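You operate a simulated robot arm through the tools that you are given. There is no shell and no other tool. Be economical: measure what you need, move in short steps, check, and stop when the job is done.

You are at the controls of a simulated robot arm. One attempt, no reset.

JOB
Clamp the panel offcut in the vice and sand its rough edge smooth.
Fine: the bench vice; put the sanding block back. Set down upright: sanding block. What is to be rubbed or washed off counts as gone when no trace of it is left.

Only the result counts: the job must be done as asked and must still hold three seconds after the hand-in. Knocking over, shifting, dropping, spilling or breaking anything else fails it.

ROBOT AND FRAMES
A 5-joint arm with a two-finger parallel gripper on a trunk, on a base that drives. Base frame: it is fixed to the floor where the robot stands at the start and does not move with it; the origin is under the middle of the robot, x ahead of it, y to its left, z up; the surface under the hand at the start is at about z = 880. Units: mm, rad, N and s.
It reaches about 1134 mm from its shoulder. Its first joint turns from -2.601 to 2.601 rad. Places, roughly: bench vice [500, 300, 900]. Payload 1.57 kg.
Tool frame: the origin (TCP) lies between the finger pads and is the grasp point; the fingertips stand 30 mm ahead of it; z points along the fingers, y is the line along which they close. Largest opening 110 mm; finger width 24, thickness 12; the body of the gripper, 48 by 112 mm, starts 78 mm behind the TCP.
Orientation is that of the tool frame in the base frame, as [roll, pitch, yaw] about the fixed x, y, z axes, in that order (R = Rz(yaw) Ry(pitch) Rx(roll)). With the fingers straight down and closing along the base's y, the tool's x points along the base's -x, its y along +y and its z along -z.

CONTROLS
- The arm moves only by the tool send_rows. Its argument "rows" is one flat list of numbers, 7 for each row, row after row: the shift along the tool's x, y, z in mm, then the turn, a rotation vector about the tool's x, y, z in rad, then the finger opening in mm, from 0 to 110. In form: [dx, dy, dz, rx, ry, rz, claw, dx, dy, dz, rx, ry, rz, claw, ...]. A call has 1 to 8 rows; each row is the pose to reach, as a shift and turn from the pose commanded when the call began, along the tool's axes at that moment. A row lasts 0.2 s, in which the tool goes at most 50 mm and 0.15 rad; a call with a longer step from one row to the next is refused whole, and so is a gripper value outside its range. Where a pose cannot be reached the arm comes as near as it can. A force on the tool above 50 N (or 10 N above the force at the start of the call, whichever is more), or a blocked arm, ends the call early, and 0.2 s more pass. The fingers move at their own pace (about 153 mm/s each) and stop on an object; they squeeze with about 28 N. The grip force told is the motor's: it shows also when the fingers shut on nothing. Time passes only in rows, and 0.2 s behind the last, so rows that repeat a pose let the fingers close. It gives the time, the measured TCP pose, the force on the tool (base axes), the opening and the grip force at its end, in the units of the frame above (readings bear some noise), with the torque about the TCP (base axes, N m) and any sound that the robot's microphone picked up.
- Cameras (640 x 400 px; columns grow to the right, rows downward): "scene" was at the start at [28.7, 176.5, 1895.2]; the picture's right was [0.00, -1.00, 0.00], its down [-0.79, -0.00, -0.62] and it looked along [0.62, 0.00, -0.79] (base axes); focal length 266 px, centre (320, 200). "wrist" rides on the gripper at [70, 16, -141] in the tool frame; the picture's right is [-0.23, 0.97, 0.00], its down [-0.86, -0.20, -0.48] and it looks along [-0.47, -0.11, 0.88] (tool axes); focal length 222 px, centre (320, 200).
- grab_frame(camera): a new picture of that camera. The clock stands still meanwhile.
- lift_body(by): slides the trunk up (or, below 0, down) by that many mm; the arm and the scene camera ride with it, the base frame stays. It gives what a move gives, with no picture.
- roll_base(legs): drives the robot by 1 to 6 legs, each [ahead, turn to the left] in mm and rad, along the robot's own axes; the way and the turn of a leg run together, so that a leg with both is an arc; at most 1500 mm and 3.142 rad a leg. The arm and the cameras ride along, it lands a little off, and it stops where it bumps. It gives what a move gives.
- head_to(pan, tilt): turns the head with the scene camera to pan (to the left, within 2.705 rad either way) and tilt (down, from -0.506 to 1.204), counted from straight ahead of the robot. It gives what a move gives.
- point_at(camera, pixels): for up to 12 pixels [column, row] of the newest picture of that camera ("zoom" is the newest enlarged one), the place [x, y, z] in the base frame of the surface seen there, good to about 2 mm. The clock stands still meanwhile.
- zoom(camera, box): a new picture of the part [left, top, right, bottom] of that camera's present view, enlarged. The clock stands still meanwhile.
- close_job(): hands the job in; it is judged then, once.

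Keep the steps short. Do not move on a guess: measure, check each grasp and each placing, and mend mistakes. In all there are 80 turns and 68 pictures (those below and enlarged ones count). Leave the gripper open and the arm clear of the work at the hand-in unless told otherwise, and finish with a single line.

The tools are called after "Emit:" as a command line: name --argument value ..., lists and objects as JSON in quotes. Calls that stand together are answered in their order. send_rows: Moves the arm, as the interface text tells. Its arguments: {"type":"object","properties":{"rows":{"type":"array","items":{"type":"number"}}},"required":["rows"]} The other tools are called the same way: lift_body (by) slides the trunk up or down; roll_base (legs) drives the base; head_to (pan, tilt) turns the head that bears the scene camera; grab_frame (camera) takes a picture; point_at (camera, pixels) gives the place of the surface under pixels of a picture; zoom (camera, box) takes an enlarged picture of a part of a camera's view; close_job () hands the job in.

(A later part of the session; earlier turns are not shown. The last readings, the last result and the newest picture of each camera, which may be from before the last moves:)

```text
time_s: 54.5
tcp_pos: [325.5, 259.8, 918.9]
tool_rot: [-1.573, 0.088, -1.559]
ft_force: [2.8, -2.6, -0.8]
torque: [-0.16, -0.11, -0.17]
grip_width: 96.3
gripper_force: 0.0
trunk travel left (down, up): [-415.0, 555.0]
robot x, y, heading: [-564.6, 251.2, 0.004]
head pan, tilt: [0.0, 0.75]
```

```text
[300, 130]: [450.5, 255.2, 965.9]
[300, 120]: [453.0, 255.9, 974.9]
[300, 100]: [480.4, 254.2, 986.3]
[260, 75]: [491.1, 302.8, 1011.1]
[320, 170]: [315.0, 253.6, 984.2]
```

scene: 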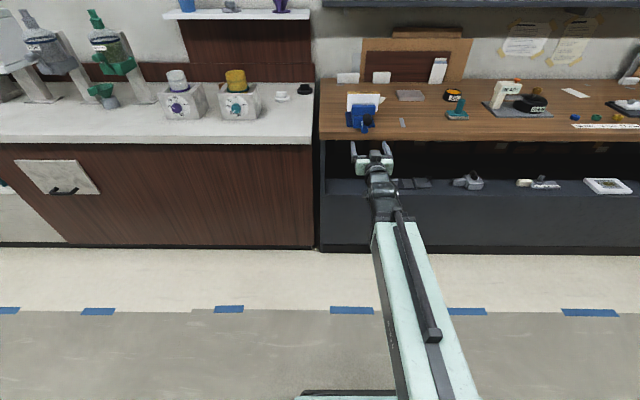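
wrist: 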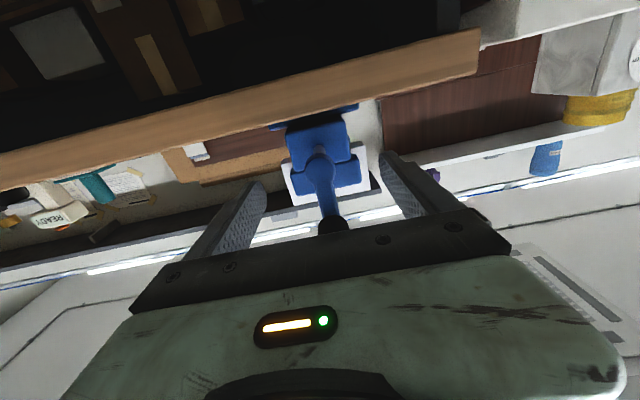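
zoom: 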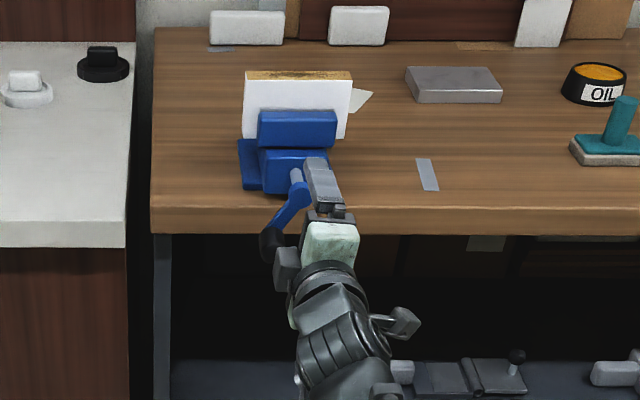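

The jaw advances (~2.5 mm/rad) in the closing direction. I keep turning, following forward 8 mm.

Emit:
send_rows --rows '[0, 0, 1, 0, 0, 0.15, 96, 0, 0, 2, 0, 0, 0.3, 96, 0, 0, 3, 0, 0, 0.45, 96, 0, 0, 4, 0, 0, 0.6, 96, 0, 0, 5, 0, 0, 0.75, 96, 0, 0, 6, 0, 0, 0.9, 96, 0, 0, 7, 0, 0, 1.05, 96, 0, 0, 8, 0, 0, 1.2, 96]'

Emit:
send_rows --rows '[0, 0, 0, 0, 0, 0.15, 96, 0, 0, 0, 0, 0, 0.3, 96, 0, 0, 0, 0, 0, 0.45, 96, 0, 0, 0, 0, 0, 0.6, 96, 0, 0, 0, 0, 0, 0.75, 96, 0, 0, 0, 0, 0, 0.9, 96, 0, 0, 0, 0, 0, 1.05, 96, 0, 0, 0, 0, 0, 1.2, 96]'

Emit:
send_rows --rows '[0, 0, 0, 0, 0, 0.15, 96, 0, 0, 0, 0, 0, 0.3, 96, 0, 0, 0, 0, 0, 0.45, 96, 0, 0, 0, 0, 0, 0.6, 96, 0, 0, 0, 0, 0, 0.75, 96, 0, 0, 0, 0, 0, 0.9, 96, 0, 0, 0, 0, 0, 1.05, 96, 0, 0, 0, 0, 0, 1.2, 96]'

Emit:
zoom --camera "scene" --box '[320, 70, 420, 190]'

Emit:
point_at --camera "zoom" --pixels '[[300, 130], [300, 120], [300, 100], [260, 75], [290, 75]]'

```text
time_s: 56.3
tcp_pos: [333.1, 260.9, 919.5]
tool_rot: [-1.573, 1.158, -1.561]
ft_force: [-1.8, -0.2, -1.8]
torque: [-0.1, 0.07, 0.07]
grip_width: 96.0
gripper_force: 0.0
out of reach, approached as far as the arm can: row 8
trunk travel left (down, up): [-415.0, 555.0]
robot x, y, heading: [-563.2, 249.7, 0.006]
head pan, tilt: [0.0, 0.75]
```

```text
time_s: 58.1
tcp_pos: [333.9, 260.4, 919.5]
tool_rot: [-1.572, 1.156, -1.561]
ft_force: [0.2, -0.7, 0.5]
torque: [0.0, 0.01, 0.0]
grip_width: 96.0
gripper_force: 0.1
out of reach, approached as far as the arm can: row 1, 2, 3, 4, 5, 6, 7, 8
trunk travel left (down, up): [-415.0, 555.0]
robot x, y, heading: [-562.7, 252.8, 0.005]
head pan, tilt: [0.0, 0.75]
```

```text
time_s: 59.9
tcp_pos: [333.0, 259.8, 919.8]
tool_rot: [-1.572, 1.157, -1.56]
ft_force: [-0.1, 0.0, -0.1]
torque: [-0.01, 0.03, 0.0]
grip_width: 96.2
gripper_force: 0.2
out of reach, approached as far as the arm can: row 1, 2, 3, 4, 5, 6, 7, 8
trunk travel left (down, up): [-415.0, 555.0]
robot x, y, heading: [-562.0, 248.2, 0.004]
head pan, tilt: [0.0, 0.75]
```

```text
3.33 times, centred on (370, 130) of scene
```

zoom: 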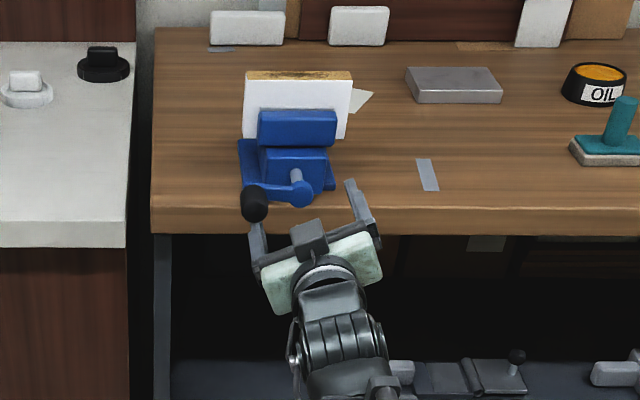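

```text
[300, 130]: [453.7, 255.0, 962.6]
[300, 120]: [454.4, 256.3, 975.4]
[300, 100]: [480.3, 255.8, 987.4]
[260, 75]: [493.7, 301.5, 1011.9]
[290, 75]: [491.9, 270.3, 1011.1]
```

The spin joint hit its limit. I withdraw 65 mm clear of the handle, then unwind nearly a full turn and re-enter.

Emit:
send_rows --rows '[0, 0, -22, 0, 0, 0, 96, 0, 0, -44, 0, 0, 0, 96, 0, 0, -65, 0, 0, 0, 96, 0, 0, -65, 0, 0, 0, 96]'

Emit:
send_rows --rows '[0, 0, 0, 0, 0, -0.15, 96, 0, 0, 0, 0, 0, -0.3, 96, 0, 0, 0, 0, 0, -0.45, 96, 0, 0, 0, 0, 0, -0.6, 96, 0, 0, 0, 0, 0, -0.75, 96, 0, 0, 0, 0, 0, -0.9, 96, 0, 0, 0, 0, 0, -1.05, 96, 0, 0, 0, 0, 0, -1.2, 96]'

```text
time_s: 60.9
tcp_pos: [267.4, 259.2, 918.4]
tool_rot: [-1.57, 1.157, -1.563]
ft_force: [-1.0, -0.4, -0.6]
torque: [-0.01, 0.01, -0.02]
grip_width: 95.7
gripper_force: 0.1
trunk travel left (down, up): [-415.0, 555.0]
robot x, y, heading: [-565.3, 248.4, 0.01]
head pan, tilt: [0.0, 0.75]
```

```text
time_s: 62.7
tcp_pos: [268.0, 260.1, 919.1]
tool_rot: [-1.57, -0.045, -1.559]
ft_force: [0.0, -0.1, -1.0]
torque: [0.03, -0.01, -0.03]
grip_width: 95.8
gripper_force: 0.0
trunk travel left (down, up): [-415.0, 555.0]
robot x, y, heading: [-560.5, 250.9, 0.006]
head pan, tilt: [0.0, 0.75]
```

Unwinding works (1.2 rad). Four more such calls, plus 0.4 rad.

Emit:
send_rows --rows '[0, 0, 0, 0, 0, -0.15, 96, 0, 0, 0, 0, 0, -0.3, 96, 0, 0, 0, 0, 0, -0.45, 96, 0, 0, 0, 0, 0, -0.6, 96, 0, 0, 0, 0, 0, -0.75, 96, 0, 0, 0, 0, 0, -0.9, 96, 0, 0, 0, 0, 0, -1.05, 96, 0, 0, 0, 0, 0, -1.2, 96]'

Emit:
send_rows --rows '[0, 0, 0, 0, 0, -0.15, 96, 0, 0, 0, 0, 0, -0.3, 96, 0, 0, 0, 0, 0, -0.45, 96, 0, 0, 0, 0, 0, -0.6, 96, 0, 0, 0, 0, 0, -0.75, 96, 0, 0, 0, 0, 0, -0.9, 96, 0, 0, 0, 0, 0, -1.05, 96, 0, 0, 0, 0, 0, -1.2, 96]'

Emit:
send_rows --rows '[0, 0, 0, 0, 0, -0.15, 96, 0, 0, 0, 0, 0, -0.3, 96, 0, 0, 0, 0, 0, -0.45, 96, 0, 0, 0, 0, 0, -0.6, 96, 0, 0, 0, 0, 0, -0.75, 96, 0, 0, 0, 0, 0, -0.9, 96, 0, 0, 0, 0, 0, -1.05, 96, 0, 0, 0, 0, 0, -1.2, 96]'

Emit:
send_rows --rows '[0, 0, 0, 0, 0, -0.15, 96, 0, 0, 0, 0, 0, -0.3, 96, 0, 0, 0, 0, 0, -0.45, 96, 0, 0, 0, 0, 0, -0.6, 96, 0, 0, 0, 0, 0, -0.75, 96, 0, 0, 0, 0, 0, -0.9, 96, 0, 0, 0, 0, 0, -1.05, 96, 0, 0, 0, 0, 0, -1.2, 96]'

Emit:
send_rows --rows '[0, 0, 0, 0, 0, -0.15, 96, 0, 0, 0, 0, 0, -0.3, 96, 0, 0, 0, 0, 0, -0.4, 96]'

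Emit:
grab_frame --camera "wrist"

Emit:
zoom --camera "scene" --box '[320, 70, 420, 190]'

```text
time_s: 64.5
tcp_pos: [267.3, 260.1, 920.1]
tool_rot: [-1.571, -1.245, -1.56]
ft_force: [-0.2, -0.3, 0.0]
torque: [-0.01, -0.02, 0.01]
grip_width: 95.9
gripper_force: 0.1
trunk travel left (down, up): [-415.0, 555.0]
robot x, y, heading: [-563.8, 248.3, 0.011]
head pan, tilt: [0.0, 0.75]
```

```text
time_s: 66.3
tcp_pos: [267.3, 259.8, 918.9]
tool_rot: [1.571, -0.696, 1.583]
ft_force: [0.1, 0.0, -0.6]
torque: [0.01, -0.01, 0.01]
grip_width: 95.9
gripper_force: 0.0
trunk travel left (down, up): [-415.0, 555.0]
robot x, y, heading: [-563.1, 249.5, 0.007]
head pan, tilt: [0.0, 0.75]
```

```text
time_s: 68.1
tcp_pos: [267.3, 259.7, 919.6]
tool_rot: [1.571, 0.502, 1.583]
ft_force: [0.0, 0.2, -0.7]
torque: [0.01, -0.01, 0.02]
grip_width: 96.0
gripper_force: 0.0
trunk travel left (down, up): [-415.0, 555.0]
robot x, y, heading: [-563.3, 248.3, 0.01]
head pan, tilt: [0.0, 0.75]
```

```text
time_s: 69.9
tcp_pos: [267.8, 259.7, 919.5]
tool_rot: [-1.579, 1.439, -1.565]
ft_force: [0.5, -0.3, 0.3]
torque: [0.04, -0.01, -0.01]
grip_width: 96.1
gripper_force: 0.1
trunk travel left (down, up): [-415.0, 555.0]
robot x, y, heading: [-561.8, 245.4, 0.008]
head pan, tilt: [0.0, 0.75]
```

```text
time_s: 70.7
tcp_pos: [267.5, 260.0, 920.0]
tool_rot: [-1.573, 1.04, -1.56]
ft_force: [-0.3, -0.1, -0.4]
torque: [0.0, -0.02, -0.03]
grip_width: 96.2
gripper_force: 0.1
trunk travel left (down, up): [-415.0, 555.0]
robot x, y, heading: [-561.7, 248.7, 0.004]
head pan, tilt: [0.0, 0.75]
```

```text
32 pictures are left
```

wrist: 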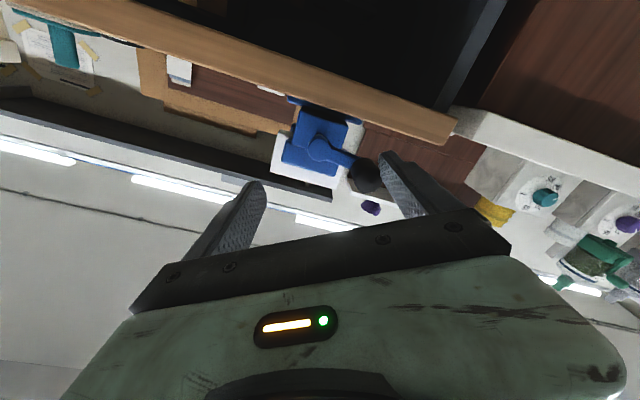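

```text
3.33 times, centred on (370, 130) of scene
```

zoom: 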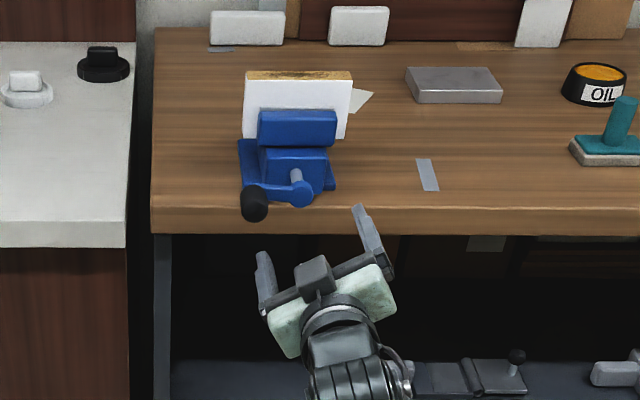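

The handle is on the left (+y), the finger just below it. I back off another 0.12 rad for margin and re-enter to x≈334.

Emit:
send_rows --rows '[0, 0, 0, 0, 0, -0.12, 96, 0, 0, 22, 0, 0, -0.12, 96, 0, 0, 44, 0, 0, -0.12, 96, 0, 0, 67, 0, 0, -0.12, 96, 0, 0, 67, 0, 0, -0.12, 96]'

Emit:
send_rows --rows '[0, 0, 0, 0, 0, 0.15, 96, 0, 0, 0, 0, 0, 0.3, 96, 0, 0, 0, 0, 0, 0.45, 96, 0, 0, 0, 0, 0, 0.6, 96, 0, 0, 0, 0, 0, 0.75, 96, 0, 0, 0, 0, 0, 0.9, 96, 0, 0, 0, 0, 0, 1.05, 96, 0, 0, 0, 0, 0, 1.2, 96]'

Emit:
send_rows --rows '[0, 0, 0, 0, 0, 0.15, 96, 0, 0, 0, 0, 0, 0.3, 96, 0, 0, 0, 0, 0, 0.45, 96, 0, 0, 0, 0, 0, 0.6, 96, 0, 0, 0, 0, 0, 0.75, 96, 0, 0, 0, 0, 0, 0.9, 96, 0, 0, 0, 0, 0, 1.05, 96, 0, 0, 0, 0, 0, 1.2, 96]'

Emit:
zoom --camera "scene" --box '[320, 70, 420, 190]'

Emit:
point_at --camera "zoom" --pixels '[[300, 130], [300, 120], [300, 100], [260, 75], [290, 75]]'

```text
time_s: 71.9
tcp_pos: [335.0, 261.7, 918.6]
tool_rot: [-1.574, 0.921, -1.563]
ft_force: [-0.6, 0.5, 0.4]
torque: [-0.01, 0.0, 0.01]
grip_width: 95.9
gripper_force: 0.0
trunk travel left (down, up): [-415.0, 555.0]
robot x, y, heading: [-566.5, 252.1, 0.008]
head pan, tilt: [0.0, 0.75]
```

```text
time_s: 73.7
tcp_pos: [335.6, 261.0, 919.6]
tool_rot: [1.576, 1.018, 1.587]
ft_force: [3.6, 0.9, -3.4]
torque: [-0.19, 0.09, -0.11]
grip_width: 95.8
gripper_force: 0.0
trunk travel left (down, up): [-415.0, 555.0]
robot x, y, heading: [-566.4, 248.3, 0.007]
head pan, tilt: [0.0, 0.75]
```

```text
time_s: 75.5
tcp_pos: [335.1, 260.0, 919.2]
tool_rot: [1.571, -0.181, 1.583]
ft_force: [2.7, 2.2, -1.0]
torque: [-0.09, 0.11, 0.05]
grip_width: 95.9
gripper_force: 0.1
trunk travel left (down, up): [-415.0, 555.0]
robot x, y, heading: [-559.3, 250.0, 0.006]
head pan, tilt: [0.0, 0.75]
```

```text
3.33 times, centred on (370, 130) of scene
```

zoom: 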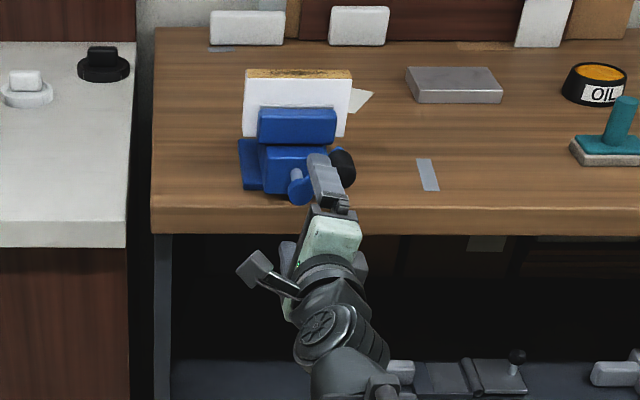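

```text
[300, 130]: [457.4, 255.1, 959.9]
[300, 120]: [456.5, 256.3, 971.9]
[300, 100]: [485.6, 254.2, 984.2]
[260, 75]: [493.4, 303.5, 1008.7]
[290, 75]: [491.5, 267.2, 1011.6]
```

Jaw front at x 457, nearly touching the panel. I keep turning, watching for force to rise.

Emit:
send_rows --rows '[0, 0, 0, 0, 0, 0.15, 96, 0, 0, 0, 0, 0, 0.3, 96, 0, 0, 0, 0, 0, 0.45, 96, 0, 0, 0, 0, 0, 0.6, 96, 0, 0, 0, 0, 0, 0.75, 96, 0, 0, 0, 0, 0, 0.9, 96, 0, 0, 0, 0, 0, 1.05, 96, 0, 0, 0, 0, 0, 1.2, 96]'

Emit:
send_rows --rows '[0, 0, 0, 0, 0, 0.15, 96, 0, 0, 0, 0, 0, 0.3, 96, 0, 0, 0, 0, 0, 0.45, 96, 0, 0, 0, 0, 0, 0.6, 96, 0, 0, 0, 0, 0, 0.75, 96, 0, 0, 0, 0, 0, 0.9, 96, 0, 0, 0, 0, 0, 1.05, 96, 0, 0, 0, 0, 0, 1.2, 96]'

Emit:
zoom --camera "scene" --box '[320, 70, 420, 190]'

Emit:
point_at --camera "zoom" --pixels '[[300, 130], [300, 120], [300, 98], [260, 73], [290, 73]]'

```text
time_s: 77.3
tcp_pos: [335.3, 260.3, 919.4]
tool_rot: [1.569, -1.38, 1.583]
ft_force: [14.5, 4.3, 15.8]
torque: [-0.8, -0.25, 0.78]
grip_width: 95.4
gripper_force: 0.0
trunk travel left (down, up): [-415.0, 555.0]
robot x, y, heading: [-565.0, 248.7, 0.013]
head pan, tilt: [0.0, 0.75]
```

```text
time_s: 79.1
tcp_pos: [335.7, 256.7, 918.4]
tool_rot: [-1.574, -0.558, -1.562]
ft_force: [2.2, -32.1, -0.4]
torque: [-1.71, -0.18, -0.71]
grip_width: 109.9
gripper_force: 7.7
trunk travel left (down, up): [-415.0, 555.0]
robot x, y, heading: [-561.5, 246.7, 0.004]
head pan, tilt: [0.0, 0.75]
```

```text
3.33 times, centred on (370, 130) of scene
```

zoom: 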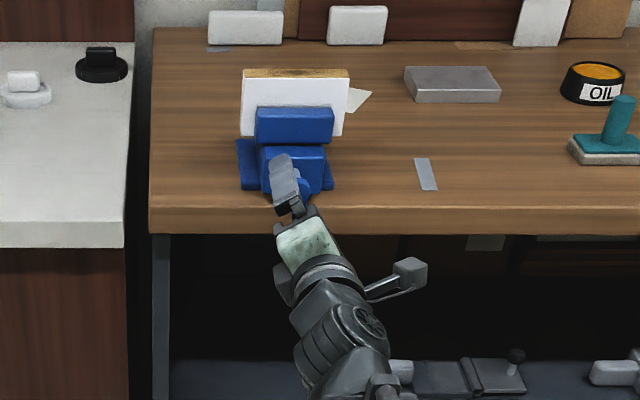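

```text
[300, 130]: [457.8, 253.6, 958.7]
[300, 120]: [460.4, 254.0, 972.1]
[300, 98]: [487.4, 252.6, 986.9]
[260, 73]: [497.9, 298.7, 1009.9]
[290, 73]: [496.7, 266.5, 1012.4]
```

Force jumped to 32 N (1.7 N·m) and the fingers splayed, so the panel is clamped tight. I back the spin off 0.4 rad and withdraw.

Emit:
send_rows --rows '[0, 0, 0, 0, 0, -0.15, 96, 0, 0, 0, 0, 0, -0.3, 96, 0, 0, 0, 0, 0, -0.4, 96, 0, 0, -22, 0, 0, -0.4, 96, 0, 0, -44, 0, 0, -0.4, 96, 0, 0, -66, 0, 0, -0.4, 96, 0, 0, -66, 0, 0, -0.4, 96]'

Emit:
zoom --camera "scene" --box '[340, 80, 390, 150]'

Emit:
grab_frame --camera "wrist"

```text
time_s: 80.2
tcp_pos: [313.6, 259.3, 921.6]
tool_rot: [-1.567, -0.967, -1.56]
ft_force: [17.0, -14.6, 27.6]
torque: [-1.38, -1.47, 0.25]
grip_width: 93.0
gripper_force: 0.0
trunk travel left (down, up): [-415.0, 555.0]
robot x, y, heading: [-566.4, 249.6, 0.002]
head pan, tilt: [0.0, 0.75]
stopped in row 5: the force on the tool passed its limit at 93 N (the readings are from after the stop); the commanded pose is now the measured one
```

```text
5.71 times, centred on (365, 115) of scene
```

zoom: 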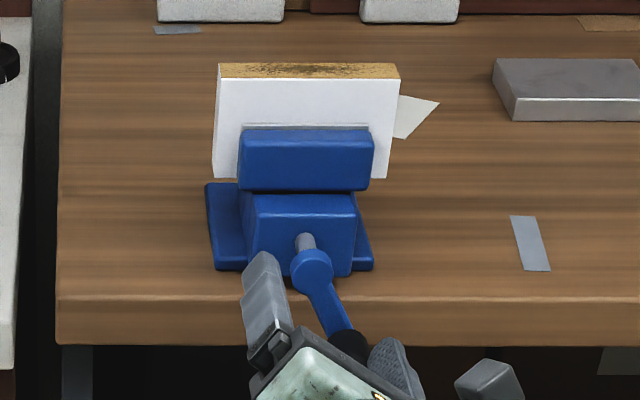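

```text
27 pictures are left
```

wrist: 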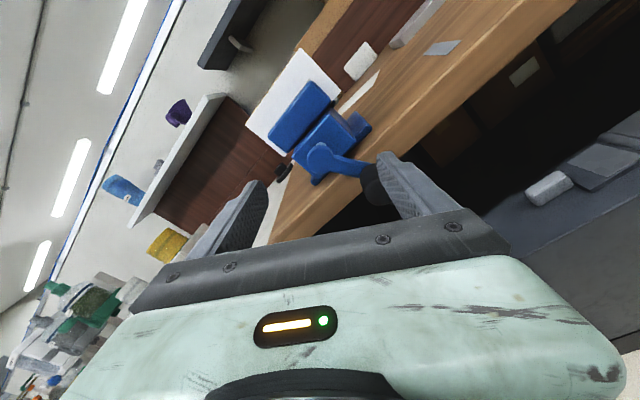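

The finger slipped over the grip and is now pressing it from outside. I open fully to release it before withdrawing.

Emit:
send_rows --rows '[0, 0, 0, 0, 0, 0, 110, 0, 0, 0, 0, 0, 0, 110, 0, 0, 0, 0, 0, 0, 110]'

Emit:
grab_frame --camera "wrist"

```text
time_s: 81.0
tcp_pos: [313.1, 258.3, 919.9]
tool_rot: [-1.57, -0.963, -1.558]
ft_force: [7.7, -22.5, 12.4]
torque: [-1.4, -0.61, -0.36]
grip_width: 110.0
gripper_force: 0.0
trunk travel left (down, up): [-415.0, 555.0]
robot x, y, heading: [-561.5, 247.4, 0.007]
head pan, tilt: [0.0, 0.75]
```

```text
26 pictures are left
```

wrist: 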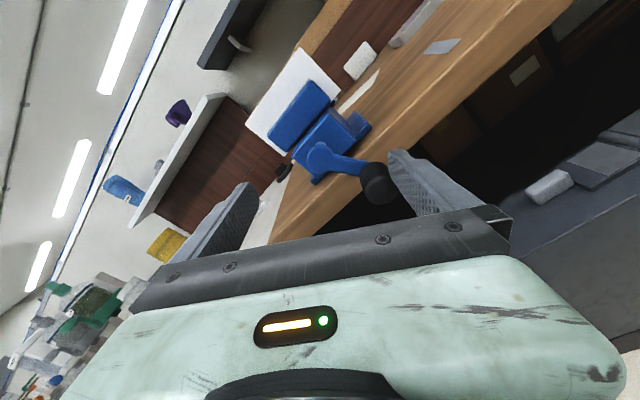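

Still ~1.4 N·m pushing in the closing direction; I back the spin off another 0.3 rad.

Emit:
send_rows --rows '[0, 0, 0, 0, 0, -0.1, 110, 0, 0, 0, 0, 0, -0.2, 110, 0, 0, 0, 0, 0, -0.3, 110, 0, 0, 0, 0, 0, -0.3, 110]'

Emit:
grab_frame --camera "wrist"

```text
time_s: 82.0
tcp_pos: [312.7, 260.5, 919.4]
tool_rot: [-1.567, -1.266, -1.561]
ft_force: [4.7, -10.1, 12.3]
torque: [-0.88, -0.56, -0.05]
grip_width: 110.1
gripper_force: 0.0
trunk travel left (down, up): [-415.0, 555.0]
robot x, y, heading: [-565.0, 251.4, 0.004]
head pan, tilt: [0.0, 0.75]
```

```text
25 pictures are left
```

wrist: 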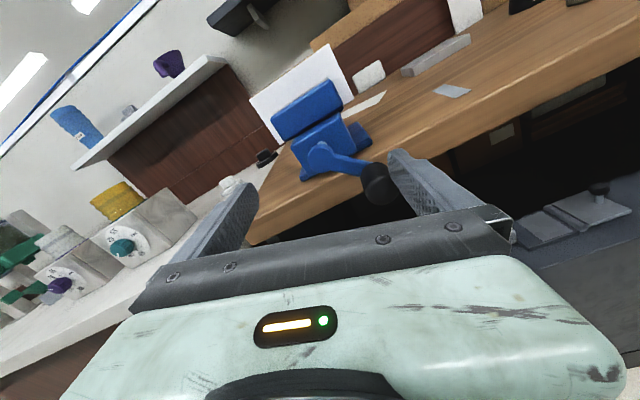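

Torque is falling (0.88); the handle relaxes with the finger. Back off another 0.3.

Emit:
send_rows --rows '[0, 0, 0, 0, 0, -0.1, 110, 0, 0, 0, 0, 0, -0.2, 110, 0, 0, 0, 0, 0, -0.3, 110, 0, 0, 0, 0, 0, -0.3, 110]'

Emit:
zoom --camera "scene" --box '[340, 80, 390, 150]'

```text
time_s: 83.0
tcp_pos: [313.4, 261.0, 921.7]
tool_rot: [-1.308, -1.565, -1.818]
ft_force: [-3.0, -4.0, 10.7]
torque: [-0.67, -0.3, -0.16]
grip_width: 109.9
gripper_force: 0.1
trunk travel left (down, up): [-415.0, 555.0]
robot x, y, heading: [-564.8, 250.1, 0.009]
head pan, tilt: [0.0, 0.75]
```

```text
5.71 times, centred on (365, 115) of scene
```

zoom: 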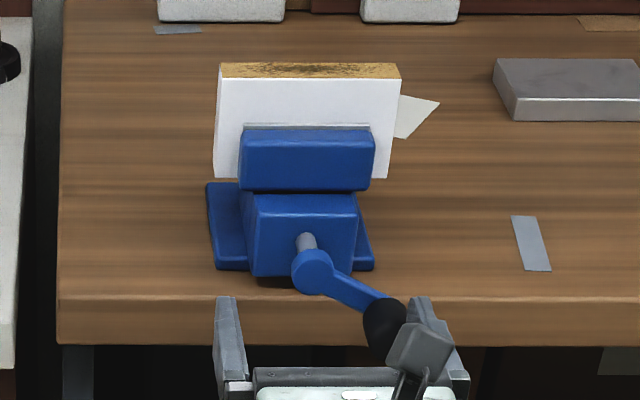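

Emit:
send_rows --rows '[0, 0, 0, 0, 0, -0.1, 110, 0, 0, 0, 0, 0, -0.2, 110, 0, 0, 0, 0, 0, -0.3, 110, 0, 0, 0, 0, 0, -0.3, 110]'

Emit:
zoom --camera "scene" --box '[340, 80, 390, 150]'

Emit:
point_at --camera "zoom" --pixels '[[300, 160], [300, 140], [300, 100], [260, 70], [340, 70]]'

```text
time_s: 84.0
tcp_pos: [312.7, 261.7, 920.2]
tool_rot: [1.567, -1.275, 1.591]
ft_force: [-5.3, -0.1, 7.2]
torque: [-0.38, -0.23, -0.28]
grip_width: 110.2
gripper_force: 0.1
trunk travel left (down, up): [-415.0, 555.0]
robot x, y, heading: [-562.7, 250.6, 0.008]
head pan, tilt: [0.0, 0.75]
```

```text
5.71 times, centred on (365, 115) of scene
```

zoom: 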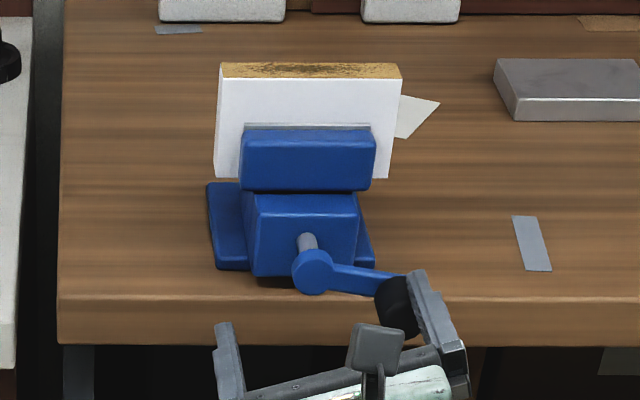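

```text
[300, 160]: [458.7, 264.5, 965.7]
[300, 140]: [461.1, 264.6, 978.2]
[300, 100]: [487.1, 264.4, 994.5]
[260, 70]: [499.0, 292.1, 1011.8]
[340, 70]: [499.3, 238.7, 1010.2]
```

Emit:
send_rows --rows '[0, 0, 0, 0, 0, -0.1, 110, 0, 0, 0, 0, 0, -0.2, 110, 0, 0, 0, 0, 0, -0.3, 110, 0, 0, 0, 0, 0, -0.4, 110, 0, 0, 0, 0, 0, -0.4, 110]'

Emit:
zoom --camera "scene" --box '[340, 80, 390, 150]'

Emit:
point_at --camera "zoom" --pixels '[[300, 160], [300, 140], [300, 100], [260, 70], [340, 70]]'

```text
time_s: 85.2
tcp_pos: [313.8, 262.5, 919.6]
tool_rot: [1.57, -0.874, 1.585]
ft_force: [-0.1, 0.6, 1.7]
torque: [-0.06, 0.04, 0.04]
grip_width: 110.1
gripper_force: 0.1
trunk travel left (down, up): [-415.0, 555.0]
robot x, y, heading: [-561.9, 253.8, 0.005]
head pan, tilt: [0.0, 0.75]
```

```text
5.71 times, centred on (365, 115) of scene
```

zoom: 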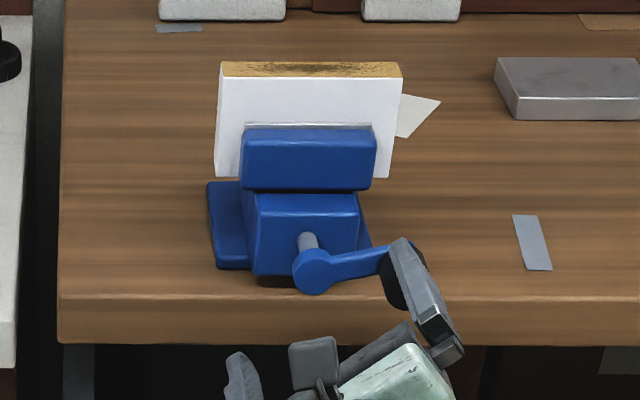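

```text
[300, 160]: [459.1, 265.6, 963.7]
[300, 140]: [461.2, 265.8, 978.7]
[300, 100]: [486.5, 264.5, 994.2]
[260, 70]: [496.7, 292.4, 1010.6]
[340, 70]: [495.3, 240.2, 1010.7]
```

Torque is now near zero, and the handle holds on its own. Back off 0.25 and withdraw 50 mm, then inspect the clamp.

Emit:
send_rows --rows '[0, 0, 0, 0, 0, -0.12, 110, 0, 0, 0, 0, 0, -0.25, 110, 0, 0, -20, 0, 0, -0.25, 110, 0, 0, -40, 0, 0, -0.25, 110, 0, 0, -58, 0, 0, -0.25, 110, 0, 0, -58, 0, 0, -0.25, 110]'

Emit:
zoom --camera "scene" --box '[340, 80, 390, 150]'

```text
time_s: 86.6
tcp_pos: [256.3, 260.6, 920.2]
tool_rot: [1.572, -0.627, 1.585]
ft_force: [-0.7, 0.2, 0.8]
torque: [-0.02, 0.02, -0.02]
grip_width: 109.9
gripper_force: 0.0
trunk travel left (down, up): [-415.0, 555.0]
robot x, y, heading: [-560.5, 248.4, 0.003]
head pan, tilt: [0.0, 0.75]
```

```text
5.71 times, centred on (365, 115) of scene
```

zoom: 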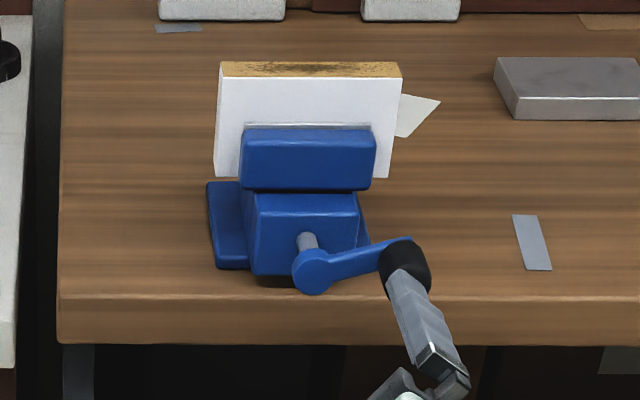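

The vice holds the panel. Now raise the trunk 400 mm and undo the spin (−2.2 rad) before pitching the tool back down.

Emit:
lift_body --by 400

Emit:
send_rows --rows '[0, 0, 0, 0, 0, -0.14, 110, 0, 0, 0, 0, 0, -0.28, 110, 0, 0, 0, 0, 0, -0.42, 110, 0, 0, 0, 0, 0, -0.56, 110, 0, 0, 0, 0, 0, -0.7, 110, 0, 0, 0, 0, 0, -0.84, 110, 0, 0, 0, 0, 0, -0.98, 110, 0, 0, 0, 0, 0, -1.12, 110]'

Emit:
send_rows --rows '[0, 0, 0, 0, 0, -0.14, 110, 0, 0, 0, 0, 0, -0.28, 110, 0, 0, 0, 0, 0, -0.42, 110, 0, 0, 0, 0, 0, -0.56, 110, 0, 0, 0, 0, 0, -0.7, 110, 0, 0, 0, 0, 0, -0.84, 110, 0, 0, 0, 0, 0, -0.98, 110, 0, 0, 0, 0, 0, -1.08, 110]'

Emit:
send_rows --rows '[35.6, 0, -2.7, 0, 0.15, 0, 110, 70.3, 0, -10.6, 0, 0.3, 0, 110, 103.5, 0, -23.7, 0, 0.45, 0, 110, 134.4, 0, -41.6, 0, 0.6, 0, 110, 162.2, 0, -63.9, 0, 0.75, 0, 110, 186.4, 0, -90.1, 0, 0.9, 0, 110, 206.4, 0, -119.6, 0, 1.05, 0, 110, 221.8, 0, -151.8, 0, 1.2, 0, 110]'

```text
time_s: 90.4
tcp_pos: [254.8, 260.5, 1318.6]
tool_rot: [1.571, -0.626, 1.584]
ft_force: [-0.5, -0.1, 0.2]
torque: [0.02, 0.0, 0.01]
grip_width: 110.0
gripper_force: 0.0
trunk travel left (down, up): [-815.0, 155.0]
robot x, y, heading: [-564.3, 249.8, 0.007]
head pan, tilt: [0.0, 0.75]
```

```text
time_s: 92.2
tcp_pos: [255.5, 259.9, 1319.8]
tool_rot: [1.571, 0.495, 1.585]
ft_force: [0.4, 0.3, 0.6]
torque: [-0.02, 0.01, -0.03]
grip_width: 110.1
gripper_force: 0.1
trunk travel left (down, up): [-815.0, 155.0]
robot x, y, heading: [-562.9, 248.9, 0.008]
head pan, tilt: [0.0, 0.75]
```

```text
time_s: 94.0
tcp_pos: [254.4, 260.2, 1320.3]
tool_rot: [-1.668, 1.565, -1.652]
ft_force: [-0.8, 0.6, -1.1]
torque: [-0.02, 0.01, 0.01]
grip_width: 109.9
gripper_force: 0.0
trunk travel left (down, up): [-815.0, 155.0]
robot x, y, heading: [-562.4, 254.5, 0.011]
head pan, tilt: [0.0, 0.75]
```

```text
time_s: 95.8
tcp_pos: [103.9, 256.0, 1098.9]
tool_rot: [-3.138, 0.368, -3.127]
ft_force: [-0.6, 0.1, 0.2]
torque: [-0.01, -0.01, -0.03]
grip_width: 109.8
gripper_force: 0.1
trunk travel left (down, up): [-815.0, 155.0]
robot x, y, heading: [-564.3, 250.4, 0.005]
head pan, tilt: [0.0, 0.75]
```

Finish the pitch to vertical, raise 100 mm, and drive back to about (−250, 7), from where both the sanding block and the vice are within reach.

Emit:
send_rows --rows '[29, 0, -5, 0, 0.123, 0, 110, 57, 0, -11, 0, 0.246, 0, 110, 85.6, 0, -16, 0, 0.368, 0, 110, 85.6, 0, -16, 0, 0.368, 0, 110]'

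Emit:
lift_body --by 100

Emit:
roll_base --legs '[[0, -0.687], [401, 0], [0, 0.676]]'

Emit:
grab_frame --camera "scene"

```text
time_s: 96.8
tcp_pos: [17.7, 255.4, 1080.8]
tool_rot: [-3.14, 0.001, -3.127]
ft_force: [0.4, -0.3, 0.1]
torque: [0.03, 0.02, 0.0]
grip_width: 110.0
gripper_force: 0.1
out of reach, approached as far as the arm can: row 1, 2
trunk travel left (down, up): [-815.0, 155.0]
robot x, y, heading: [-564.8, 250.3, 0.009]
head pan, tilt: [0.0, 0.75]
```

```text
time_s: 98.1
tcp_pos: [18.7, 255.9, 1181.9]
tool_rot: [-3.141, -0.001, -3.129]
ft_force: [0.4, -0.1, 0.5]
torque: [-0.02, -0.04, 0.03]
grip_width: 109.7
gripper_force: 0.0
trunk travel left (down, up): [-915.0, 55.0]
robot x, y, heading: [-567.1, 251.9, 0.008]
head pan, tilt: [0.0, 0.75]
```

```text
time_s: 104.3
tcp_pos: [333.7, -13.7, 1181.8]
tool_rot: [-3.139, 0.001, -3.135]
ft_force: [0.2, 0.0, -0.5]
torque: [-0.05, 0.03, -0.05]
grip_width: 110.3
gripper_force: 0.1
trunk travel left (down, up): [-915.0, 55.0]
robot x, y, heading: [-248.8, -12.0, -0.005]
head pan, tilt: [0.0, 0.75]
```

```text
20 pictures are left
```

scene: 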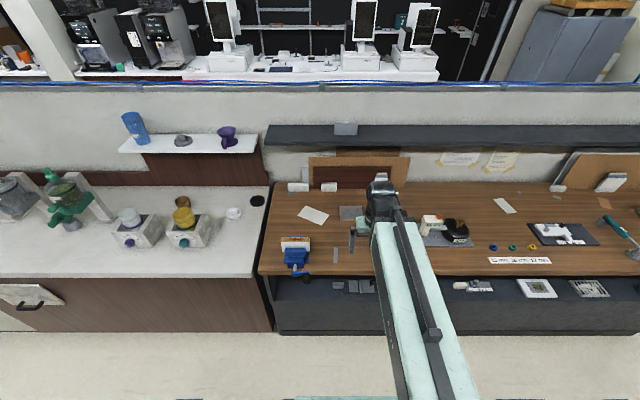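

Moving over the sanding block's knob at (558.5, −161), at height.

Emit:
send_rows --rows '[-32, -21.2, 0, 0, 0, 0, 80, -64, -42.4, 0, 0, 0, 0, 80, -96, -63.6, 0, 0, 0, 0, 80, -128, -84.8, 0, 0, 0, 0, 80, -160, -106, 0, 0, 0, 0, 80, -192, -127, 0, 0, 0, 0, 80, -224, -148.5, 0, 0, 0, 0, 80, -224, -148.5, 0, 0, 0, 0, 80]'

Emit:
lift_body --by -150

Emit:
grab_frame --camera "wrist"

```text
time_s: 106.1
tcp_pos: [558.2, -160.3, 1182.4]
tool_rot: [-3.14, 0.005, -3.135]
ft_force: [0.3, -0.3, -0.2]
torque: [-0.01, -0.01, -0.01]
grip_width: 79.9
gripper_force: 0.0
trunk travel left (down, up): [-915.0, 55.0]
robot x, y, heading: [-248.8, -13.8, -0.007]
head pan, tilt: [0.0, 0.75]
```

```text
time_s: 107.8
tcp_pos: [557.6, -161.0, 1031.5]
tool_rot: [-3.141, 0.001, -3.137]
ft_force: [0.3, 0.2, 1.1]
torque: [0.04, 0.0, 0.02]
grip_width: 80.0
gripper_force: 0.0
trunk travel left (down, up): [-765.0, 205.0]
robot x, y, heading: [-250.2, -13.8, -0.005]
head pan, tilt: [0.0, 0.75]
```

```text
19 pictures are left
```

wrist: 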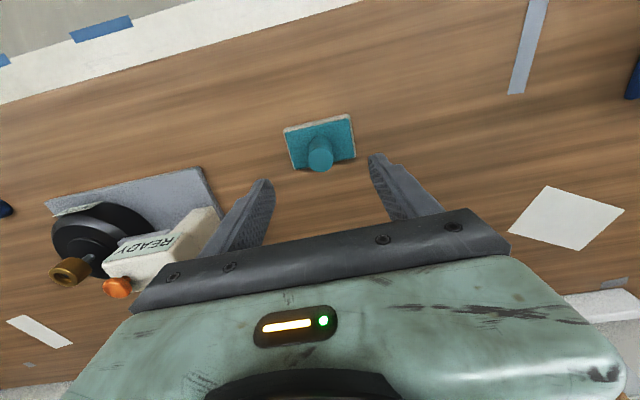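

Emit:
point_at --camera "wrist" --pixels '[[310, 155], [331, 153], [321, 155], [320, 166], [321, 145], [284, 131], [349, 114], [355, 154], [294, 168]]'

```text
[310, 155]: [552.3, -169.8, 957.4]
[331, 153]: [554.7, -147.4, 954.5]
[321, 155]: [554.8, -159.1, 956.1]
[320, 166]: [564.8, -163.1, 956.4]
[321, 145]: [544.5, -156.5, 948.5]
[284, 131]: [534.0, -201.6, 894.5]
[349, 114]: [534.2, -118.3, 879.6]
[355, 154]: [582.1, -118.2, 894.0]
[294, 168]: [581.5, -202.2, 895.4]
```

Knob centred under the gripper. Lower 92 mm (tips at ~909, above the block's plate at 901) and close.

Emit:
lift_body --by -92

Emit:
send_rows --rows '[0, 0, 0, 0, 0, 0, 40, 0, 0, 0, 0, 0, 0, 15, 0, 0, 0, 0, 0, 0, 10, 0, 0, 0, 0, 0, 0, 10]'

Emit:
lift_body --by 160

Emit:
grab_frame --camera "wrist"

```text
time_s: 109.1
tcp_pos: [557.2, -161.0, 939.6]
tool_rot: [-3.14, 0.002, -3.136]
ft_force: [0.1, -0.5, 0.7]
torque: [0.01, 0.03, 0.0]
grip_width: 80.1
gripper_force: 0.0
trunk travel left (down, up): [-673.0, 297.0]
robot x, y, heading: [-248.2, -13.9, -0.004]
head pan, tilt: [0.0, 0.75]
```

```text
time_s: 110.1
tcp_pos: [558.8, -159.6, 939.7]
tool_rot: [-3.141, 0.003, -3.137]
ft_force: [0.5, -0.2, 1.4]
torque: [0.09, -0.06, -0.03]
grip_width: 25.8
gripper_force: 28.2
trunk travel left (down, up): [-673.0, 297.0]
robot x, y, heading: [-246.4, -12.6, -0.001]
head pan, tilt: [0.0, 0.75]
```

```text
time_s: 111.9
tcp_pos: [558.2, -160.3, 1101.5]
tool_rot: [-3.141, 0.004, -3.136]
ft_force: [0.3, 0.2, -0.9]
torque: [-0.01, 0.0, 0.0]
grip_width: 25.7
gripper_force: 28.1
trunk travel left (down, up): [-833.0, 137.0]
robot x, y, heading: [-250.1, -17.5, 0.002]
head pan, tilt: [0.0, 0.75]
```

```text
18 pictures are left
```

wrist: 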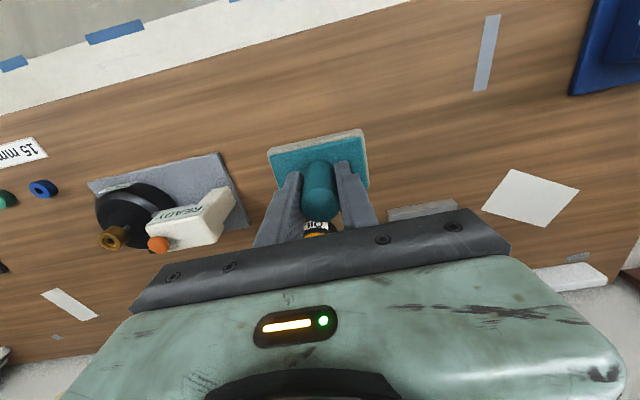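

The block is held, its sole 60 mm below the TCP (now z≈1042, panel top ≈1010). I move over the clamped panel at about (502, 258).

Emit:
send_rows --rows '[6, 45, 0, 0, 0, 0, 10, 12, 90, 0, 0, 0, 0, 10, 18, 135, 0, 0, 0, 0, 10, 24, 180, 0, 0, 0, 0, 10, 30, 225, 0, 0, 0, 0, 10, 36, 270, 0, 0, 0, 0, 10, 42, 315, 0, 0, 0, 0, 10, 46, 345, 0, 0, 0, 0, 10]'

Emit:
send_rows --rows '[4, 36, 0, 0, 0, 0, 10, 7.5, 73, 0, 0, 0, 0, 10, 7.5, 73, 0, 0, 0, 0, 10]'

Emit:
grab_frame --camera "wrist"

Emit:
zoom --camera "scene" --box '[260, 210, 340, 290]'

```text
time_s: 113.7
tcp_pos: [509.7, 184.5, 1099.5]
tool_rot: [-3.137, 0.001, -3.136]
ft_force: [0.0, 0.6, -1.3]
torque: [-0.02, 0.01, -0.01]
grip_width: 26.0
gripper_force: 28.3
trunk travel left (down, up): [-833.0, 137.0]
robot x, y, heading: [-247.3, -13.8, -0.002]
head pan, tilt: [0.0, 0.75]
```

```text
time_s: 114.5
tcp_pos: [502.1, 257.3, 1098.9]
tool_rot: [-3.141, 0.002, -3.136]
ft_force: [0.2, 0.8, -2.4]
torque: [0.01, 0.02, 0.02]
grip_width: 26.1
gripper_force: 28.1
trunk travel left (down, up): [-833.0, 137.0]
robot x, y, heading: [-247.4, -13.3, -0.002]
head pan, tilt: [0.0, 0.75]
```

```text
17 pictures are left
```

wrist: 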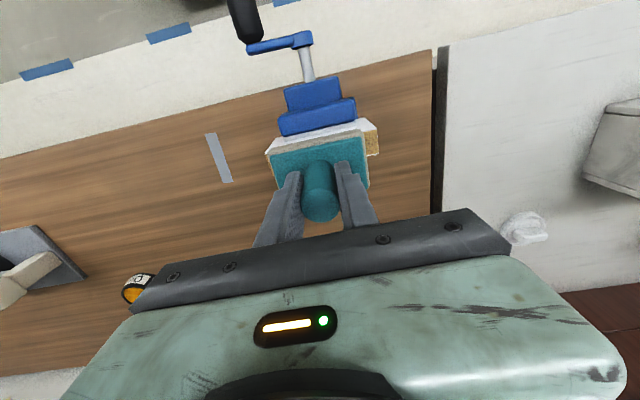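

```text
5.00 times, centred on (300, 250) of scene
```

zoom: 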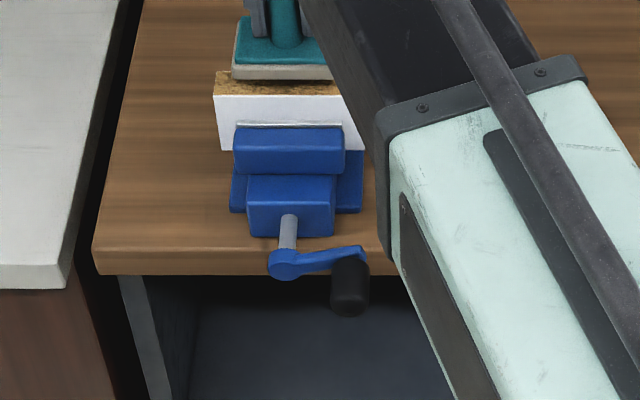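

Emit:
point_at --camera "zoom" --pixels '[[218, 75], [216, 94], [225, 84], [245, 78], [300, 110]]'

Emit:
point_at --camera "wrist" --pixels '[[377, 122], [368, 122], [374, 140], [340, 122]]'

```text
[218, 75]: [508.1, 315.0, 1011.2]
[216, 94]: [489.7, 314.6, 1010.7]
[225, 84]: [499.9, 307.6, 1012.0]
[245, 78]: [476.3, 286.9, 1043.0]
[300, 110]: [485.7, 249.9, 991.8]
```

```text
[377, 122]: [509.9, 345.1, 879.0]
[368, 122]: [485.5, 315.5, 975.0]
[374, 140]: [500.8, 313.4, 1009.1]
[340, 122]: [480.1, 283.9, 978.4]
```

Panel top spans y 200–316, x≈487–512, z 1010.5. I lower the block in stages to light contact.

Emit:
lift_body --by -27

Emit:
lift_body --by -2

```text
time_s: 115.3
tcp_pos: [503.4, 258.9, 1071.5]
tool_rot: [-3.139, 0.002, -3.137]
ft_force: [-0.2, 0.2, -0.8]
torque: [0.03, 0.0, 0.0]
grip_width: 26.1
gripper_force: 27.5
trunk travel left (down, up): [-806.0, 164.0]
robot x, y, heading: [-247.1, -13.5, -0.001]
head pan, tilt: [0.0, 0.75]
```

```text
time_s: 115.8
tcp_pos: [502.9, 256.6, 1071.3]
tool_rot: [-3.139, 0.001, -3.135]
ft_force: [-0.8, 0.2, -1.6]
torque: [0.01, 0.01, -0.03]
grip_width: 26.2
gripper_force: 28.2
trunk travel left (down, up): [-804.0, 166.0]
robot x, y, heading: [-247.2, -13.9, -0.005]
head pan, tilt: [0.0, 0.75]
```

Emit:
lift_body --by -1.5

```text
time_s: 116.3
tcp_pos: [503.3, 257.4, 1069.9]
tool_rot: [-3.14, 0.003, -3.136]
ft_force: [3.6, 1.0, 12.3]
torque: [0.49, -0.18, -0.04]
grip_width: 25.7
gripper_force: 28.1
trunk travel left (down, up): [-802.0, 168.0]
robot x, y, heading: [-247.7, -14.2, -0.01]
head pan, tilt: [0.0, 0.75]
```

Contact at 12 N. Now rub along the edge (base y), ±30 mm.

Emit:
send_rows --rows '[0, 15, 0, 0, 0, 0, 10, 0, 30, 0, 0, 0, 0, 10, 0, 15, 0, 0, 0, 0, 10, 0, 0, 0, 0, 0, 0, 10, 0, -15, 0, 0, 0, 0, 10, 0, -30, 0, 0, 0, 0, 10, 0, -15, 0, 0, 0, 0, 10, 0, 0, 0, 0, 0, 0, 10]'

Emit:
zoom --camera "scene" --box '[260, 210, 340, 290]'

```text
time_s: 118.1
tcp_pos: [503.3, 256.1, 1070.9]
tool_rot: [-3.138, 0.004, -3.137]
ft_force: [-0.4, -5.6, 6.8]
torque: [-0.04, 0.02, 0.02]
grip_width: 25.9
gripper_force: 27.9
trunk travel left (down, up): [-802.0, 168.0]
robot x, y, heading: [-248.1, -13.7, -0.0]
head pan, tilt: [0.0, 0.75]
```

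```text
5.00 times, centred on (300, 250) of scene
```

zoom: 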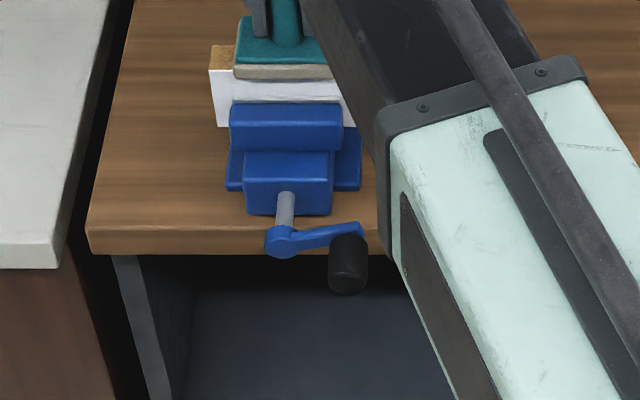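

The panel hasn't moved. More strokes, slightly longer, at ~7 N.

Emit:
send_rows --rows '[0, 20, 0, 0, 0, 0, 10, 0, 38, 0, 0, 0, 0, 10, 0, 20, 0, 0, 0, 0, 10, 0, 0, 0, 0, 0, 0, 10, 0, -20, 0, 0, 0, 0, 10, 0, -38, 0, 0, 0, 0, 10, 0, -20, 0, 0, 0, 0, 10, 0, 0, 0, 0, 0, 0, 10]'

Emit:
send_rows --rows '[3, 20, 0, 0, 0, 0, 10, 3, 38, 0, 0, 0, 0, 10, 3, 20, 0, 0, 0, 0, 10, 3, 0, 0, 0, 0, 0, 10, 3, -20, 0, 0, 0, 0, 10, 3, -38, 0, 0, 0, 0, 10, 3, -20, 0, 0, 0, 0, 10, 3, 0, 0, 0, 0, 0, 10]'

Emit:
send_rows --rows '[0, 20, 0, 0, 0, 0, 10, 0, 38, 0, 0, 0, 0, 10, 0, 20, 0, 0, 0, 0, 10, 0, 0, 0, 0, 0, 0, 10, 0, -20, 0, 0, 0, 0, 10, 0, -38, 0, 0, 0, 0, 10, 0, -20, 0, 0, 0, 0, 10, 0, 0, 0, 0, 0, 0, 10]'

Emit:
send_rows --rows '[0, 20, 0, 0, 0, 0, 10, 0, 38, 0, 0, 0, 0, 10, 0, 20, 0, 0, 0, 0, 10, 0, 0, 0, 0, 0, 0, 10, 0, -20, 0, 0, 0, 0, 10, 0, -38, 0, 0, 0, 0, 10, 0, -20, 0, 0, 0, 0, 10, 0, 0, 0, 0, 0, 0, 10]'

Emit:
lift_body --by 60

Emit:
zoom --camera "scene" --box '[260, 210, 340, 290]'

```text
time_s: 119.9
tcp_pos: [501.3, 254.7, 1070.4]
tool_rot: [-3.139, 0.005, -3.137]
ft_force: [-1.2, -4.6, 6.8]
torque: [0.01, 0.01, 0.0]
grip_width: 26.1
gripper_force: 27.6
trunk travel left (down, up): [-802.0, 168.0]
robot x, y, heading: [-247.1, -11.6, -0.005]
head pan, tilt: [0.0, 0.75]
```

```text
time_s: 121.7
tcp_pos: [499.2, 256.7, 1068.9]
tool_rot: [-3.138, 0.003, -3.137]
ft_force: [-1.0, -5.3, 4.7]
torque: [-0.01, -0.03, 0.01]
grip_width: 26.0
gripper_force: 28.2
trunk travel left (down, up): [-802.0, 168.0]
robot x, y, heading: [-245.6, -13.4, 0.0]
head pan, tilt: [0.0, 0.75]
```

```text
time_s: 123.5
tcp_pos: [499.7, 256.6, 1069.8]
tool_rot: [-3.138, 0.004, -3.137]
ft_force: [-0.3, -5.0, 3.9]
torque: [-0.06, 0.06, -0.02]
grip_width: 26.0
gripper_force: 27.9
trunk travel left (down, up): [-802.0, 168.0]
robot x, y, heading: [-248.7, -14.7, -0.001]
head pan, tilt: [0.0, 0.75]
```

```text
time_s: 125.3
tcp_pos: [501.3, 256.8, 1070.2]
tool_rot: [-3.14, 0.005, -3.138]
ft_force: [-0.5, -4.1, 3.7]
torque: [-0.04, 0.03, 0.02]
grip_width: 25.9
gripper_force: 28.1
trunk travel left (down, up): [-802.0, 168.0]
robot x, y, heading: [-248.8, -15.5, -0.004]
head pan, tilt: [0.0, 0.75]
```

```text
time_s: 126.3
tcp_pos: [501.6, 257.6, 1128.5]
tool_rot: [-3.14, 0.001, -3.136]
ft_force: [0.6, -0.3, -0.7]
torque: [0.01, 0.02, 0.01]
grip_width: 26.3
gripper_force: 28.2
trunk travel left (down, up): [-862.0, 108.0]
robot x, y, heading: [-246.2, -14.1, -0.004]
head pan, tilt: [0.0, 0.75]
```

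```text
5.00 times, centred on (300, 250) of scene
```

zoom: 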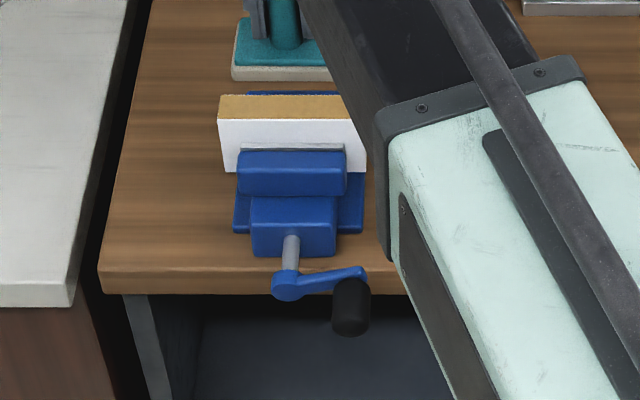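

The visible part of the edge is clean. I carry the block back over its home spot, which also clears the view of the whole edge.

Emit:
send_rows --rows '[-4, -45, 0, 0, 0, 0, 10, -8, -90, 0, 0, 0, 0, 10, -16, -135, 0, 0, 0, 0, 10, -24, -180, 0, 0, 0, 0, 10, -32, -225, 0, 0, 0, 0, 10, -40, -270, 0, 0, 0, 0, 10, -46, -315, 0, 0, 0, 0, 10, -50, -350, 0, 0, 0, 0, 10]'

Emit:
zoom --camera "scene" --box '[270, 220, 330, 265]'

```text
time_s: 128.1
tcp_pos: [551.8, -92.9, 1129.4]
tool_rot: [-3.139, 0.002, -3.136]
ft_force: [-0.1, -0.3, -0.9]
torque: [-0.01, 0.0, -0.02]
grip_width: 25.8
gripper_force: 27.8
trunk travel left (down, up): [-862.0, 108.0]
robot x, y, heading: [-250.0, -17.3, -0.005]
head pan, tilt: [0.0, 0.75]
```

```text
8.89 times, centred on (300, 242) of scene
```

zoom: 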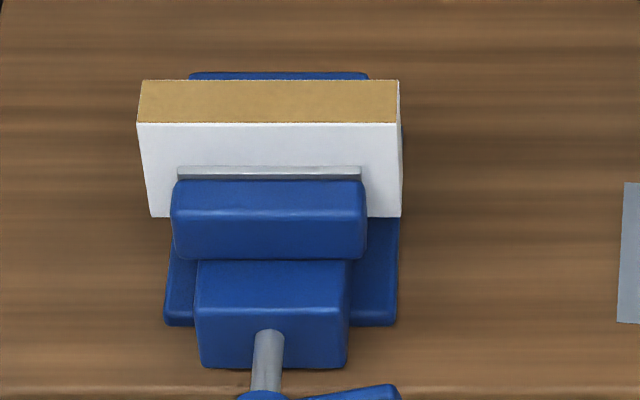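

The whole edge is smooth and the panel sits firmly. Now finish moving to (558.4, −160.3) and lower the block.

Emit:
send_rows --rows '[-3, -34, 0, 0, 0, 0, 10, -6, -67.3, 0, 0, 0, 0, 10, -6, -67.3, 0, 0, 0, 0, 10]'

Emit:
lift_body --by -180

Emit:
grab_frame --camera "wrist"

```text
time_s: 128.9
tcp_pos: [559.1, -158.6, 1129.0]
tool_rot: [-3.14, 0.0, -3.138]
ft_force: [0.2, 0.2, -1.6]
torque: [-0.01, 0.0, 0.01]
grip_width: 26.1
gripper_force: 28.0
trunk travel left (down, up): [-862.0, 108.0]
robot x, y, heading: [-247.4, -15.9, -0.0]
head pan, tilt: [0.0, 0.75]
```

```text
time_s: 130.9
tcp_pos: [557.7, -158.4, 949.7]
tool_rot: [-3.139, 0.002, -3.137]
ft_force: [0.0, -0.1, -0.6]
torque: [-0.01, -0.01, 0.0]
grip_width: 26.0
gripper_force: 27.9
trunk travel left (down, up): [-682.0, 288.0]
robot x, y, heading: [-250.2, -13.1, -0.001]
head pan, tilt: [0.0, 0.75]
```

```text
12 pictures are left
```

wrist: 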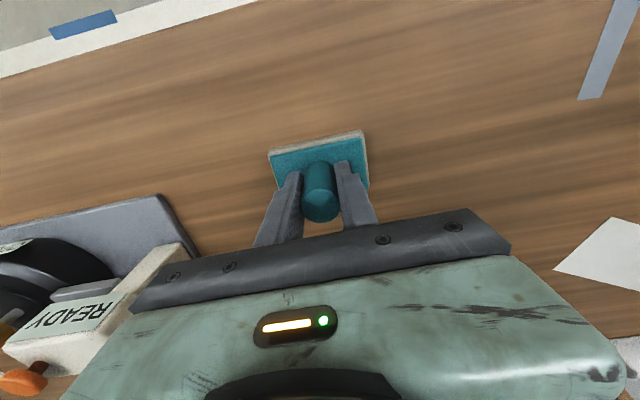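

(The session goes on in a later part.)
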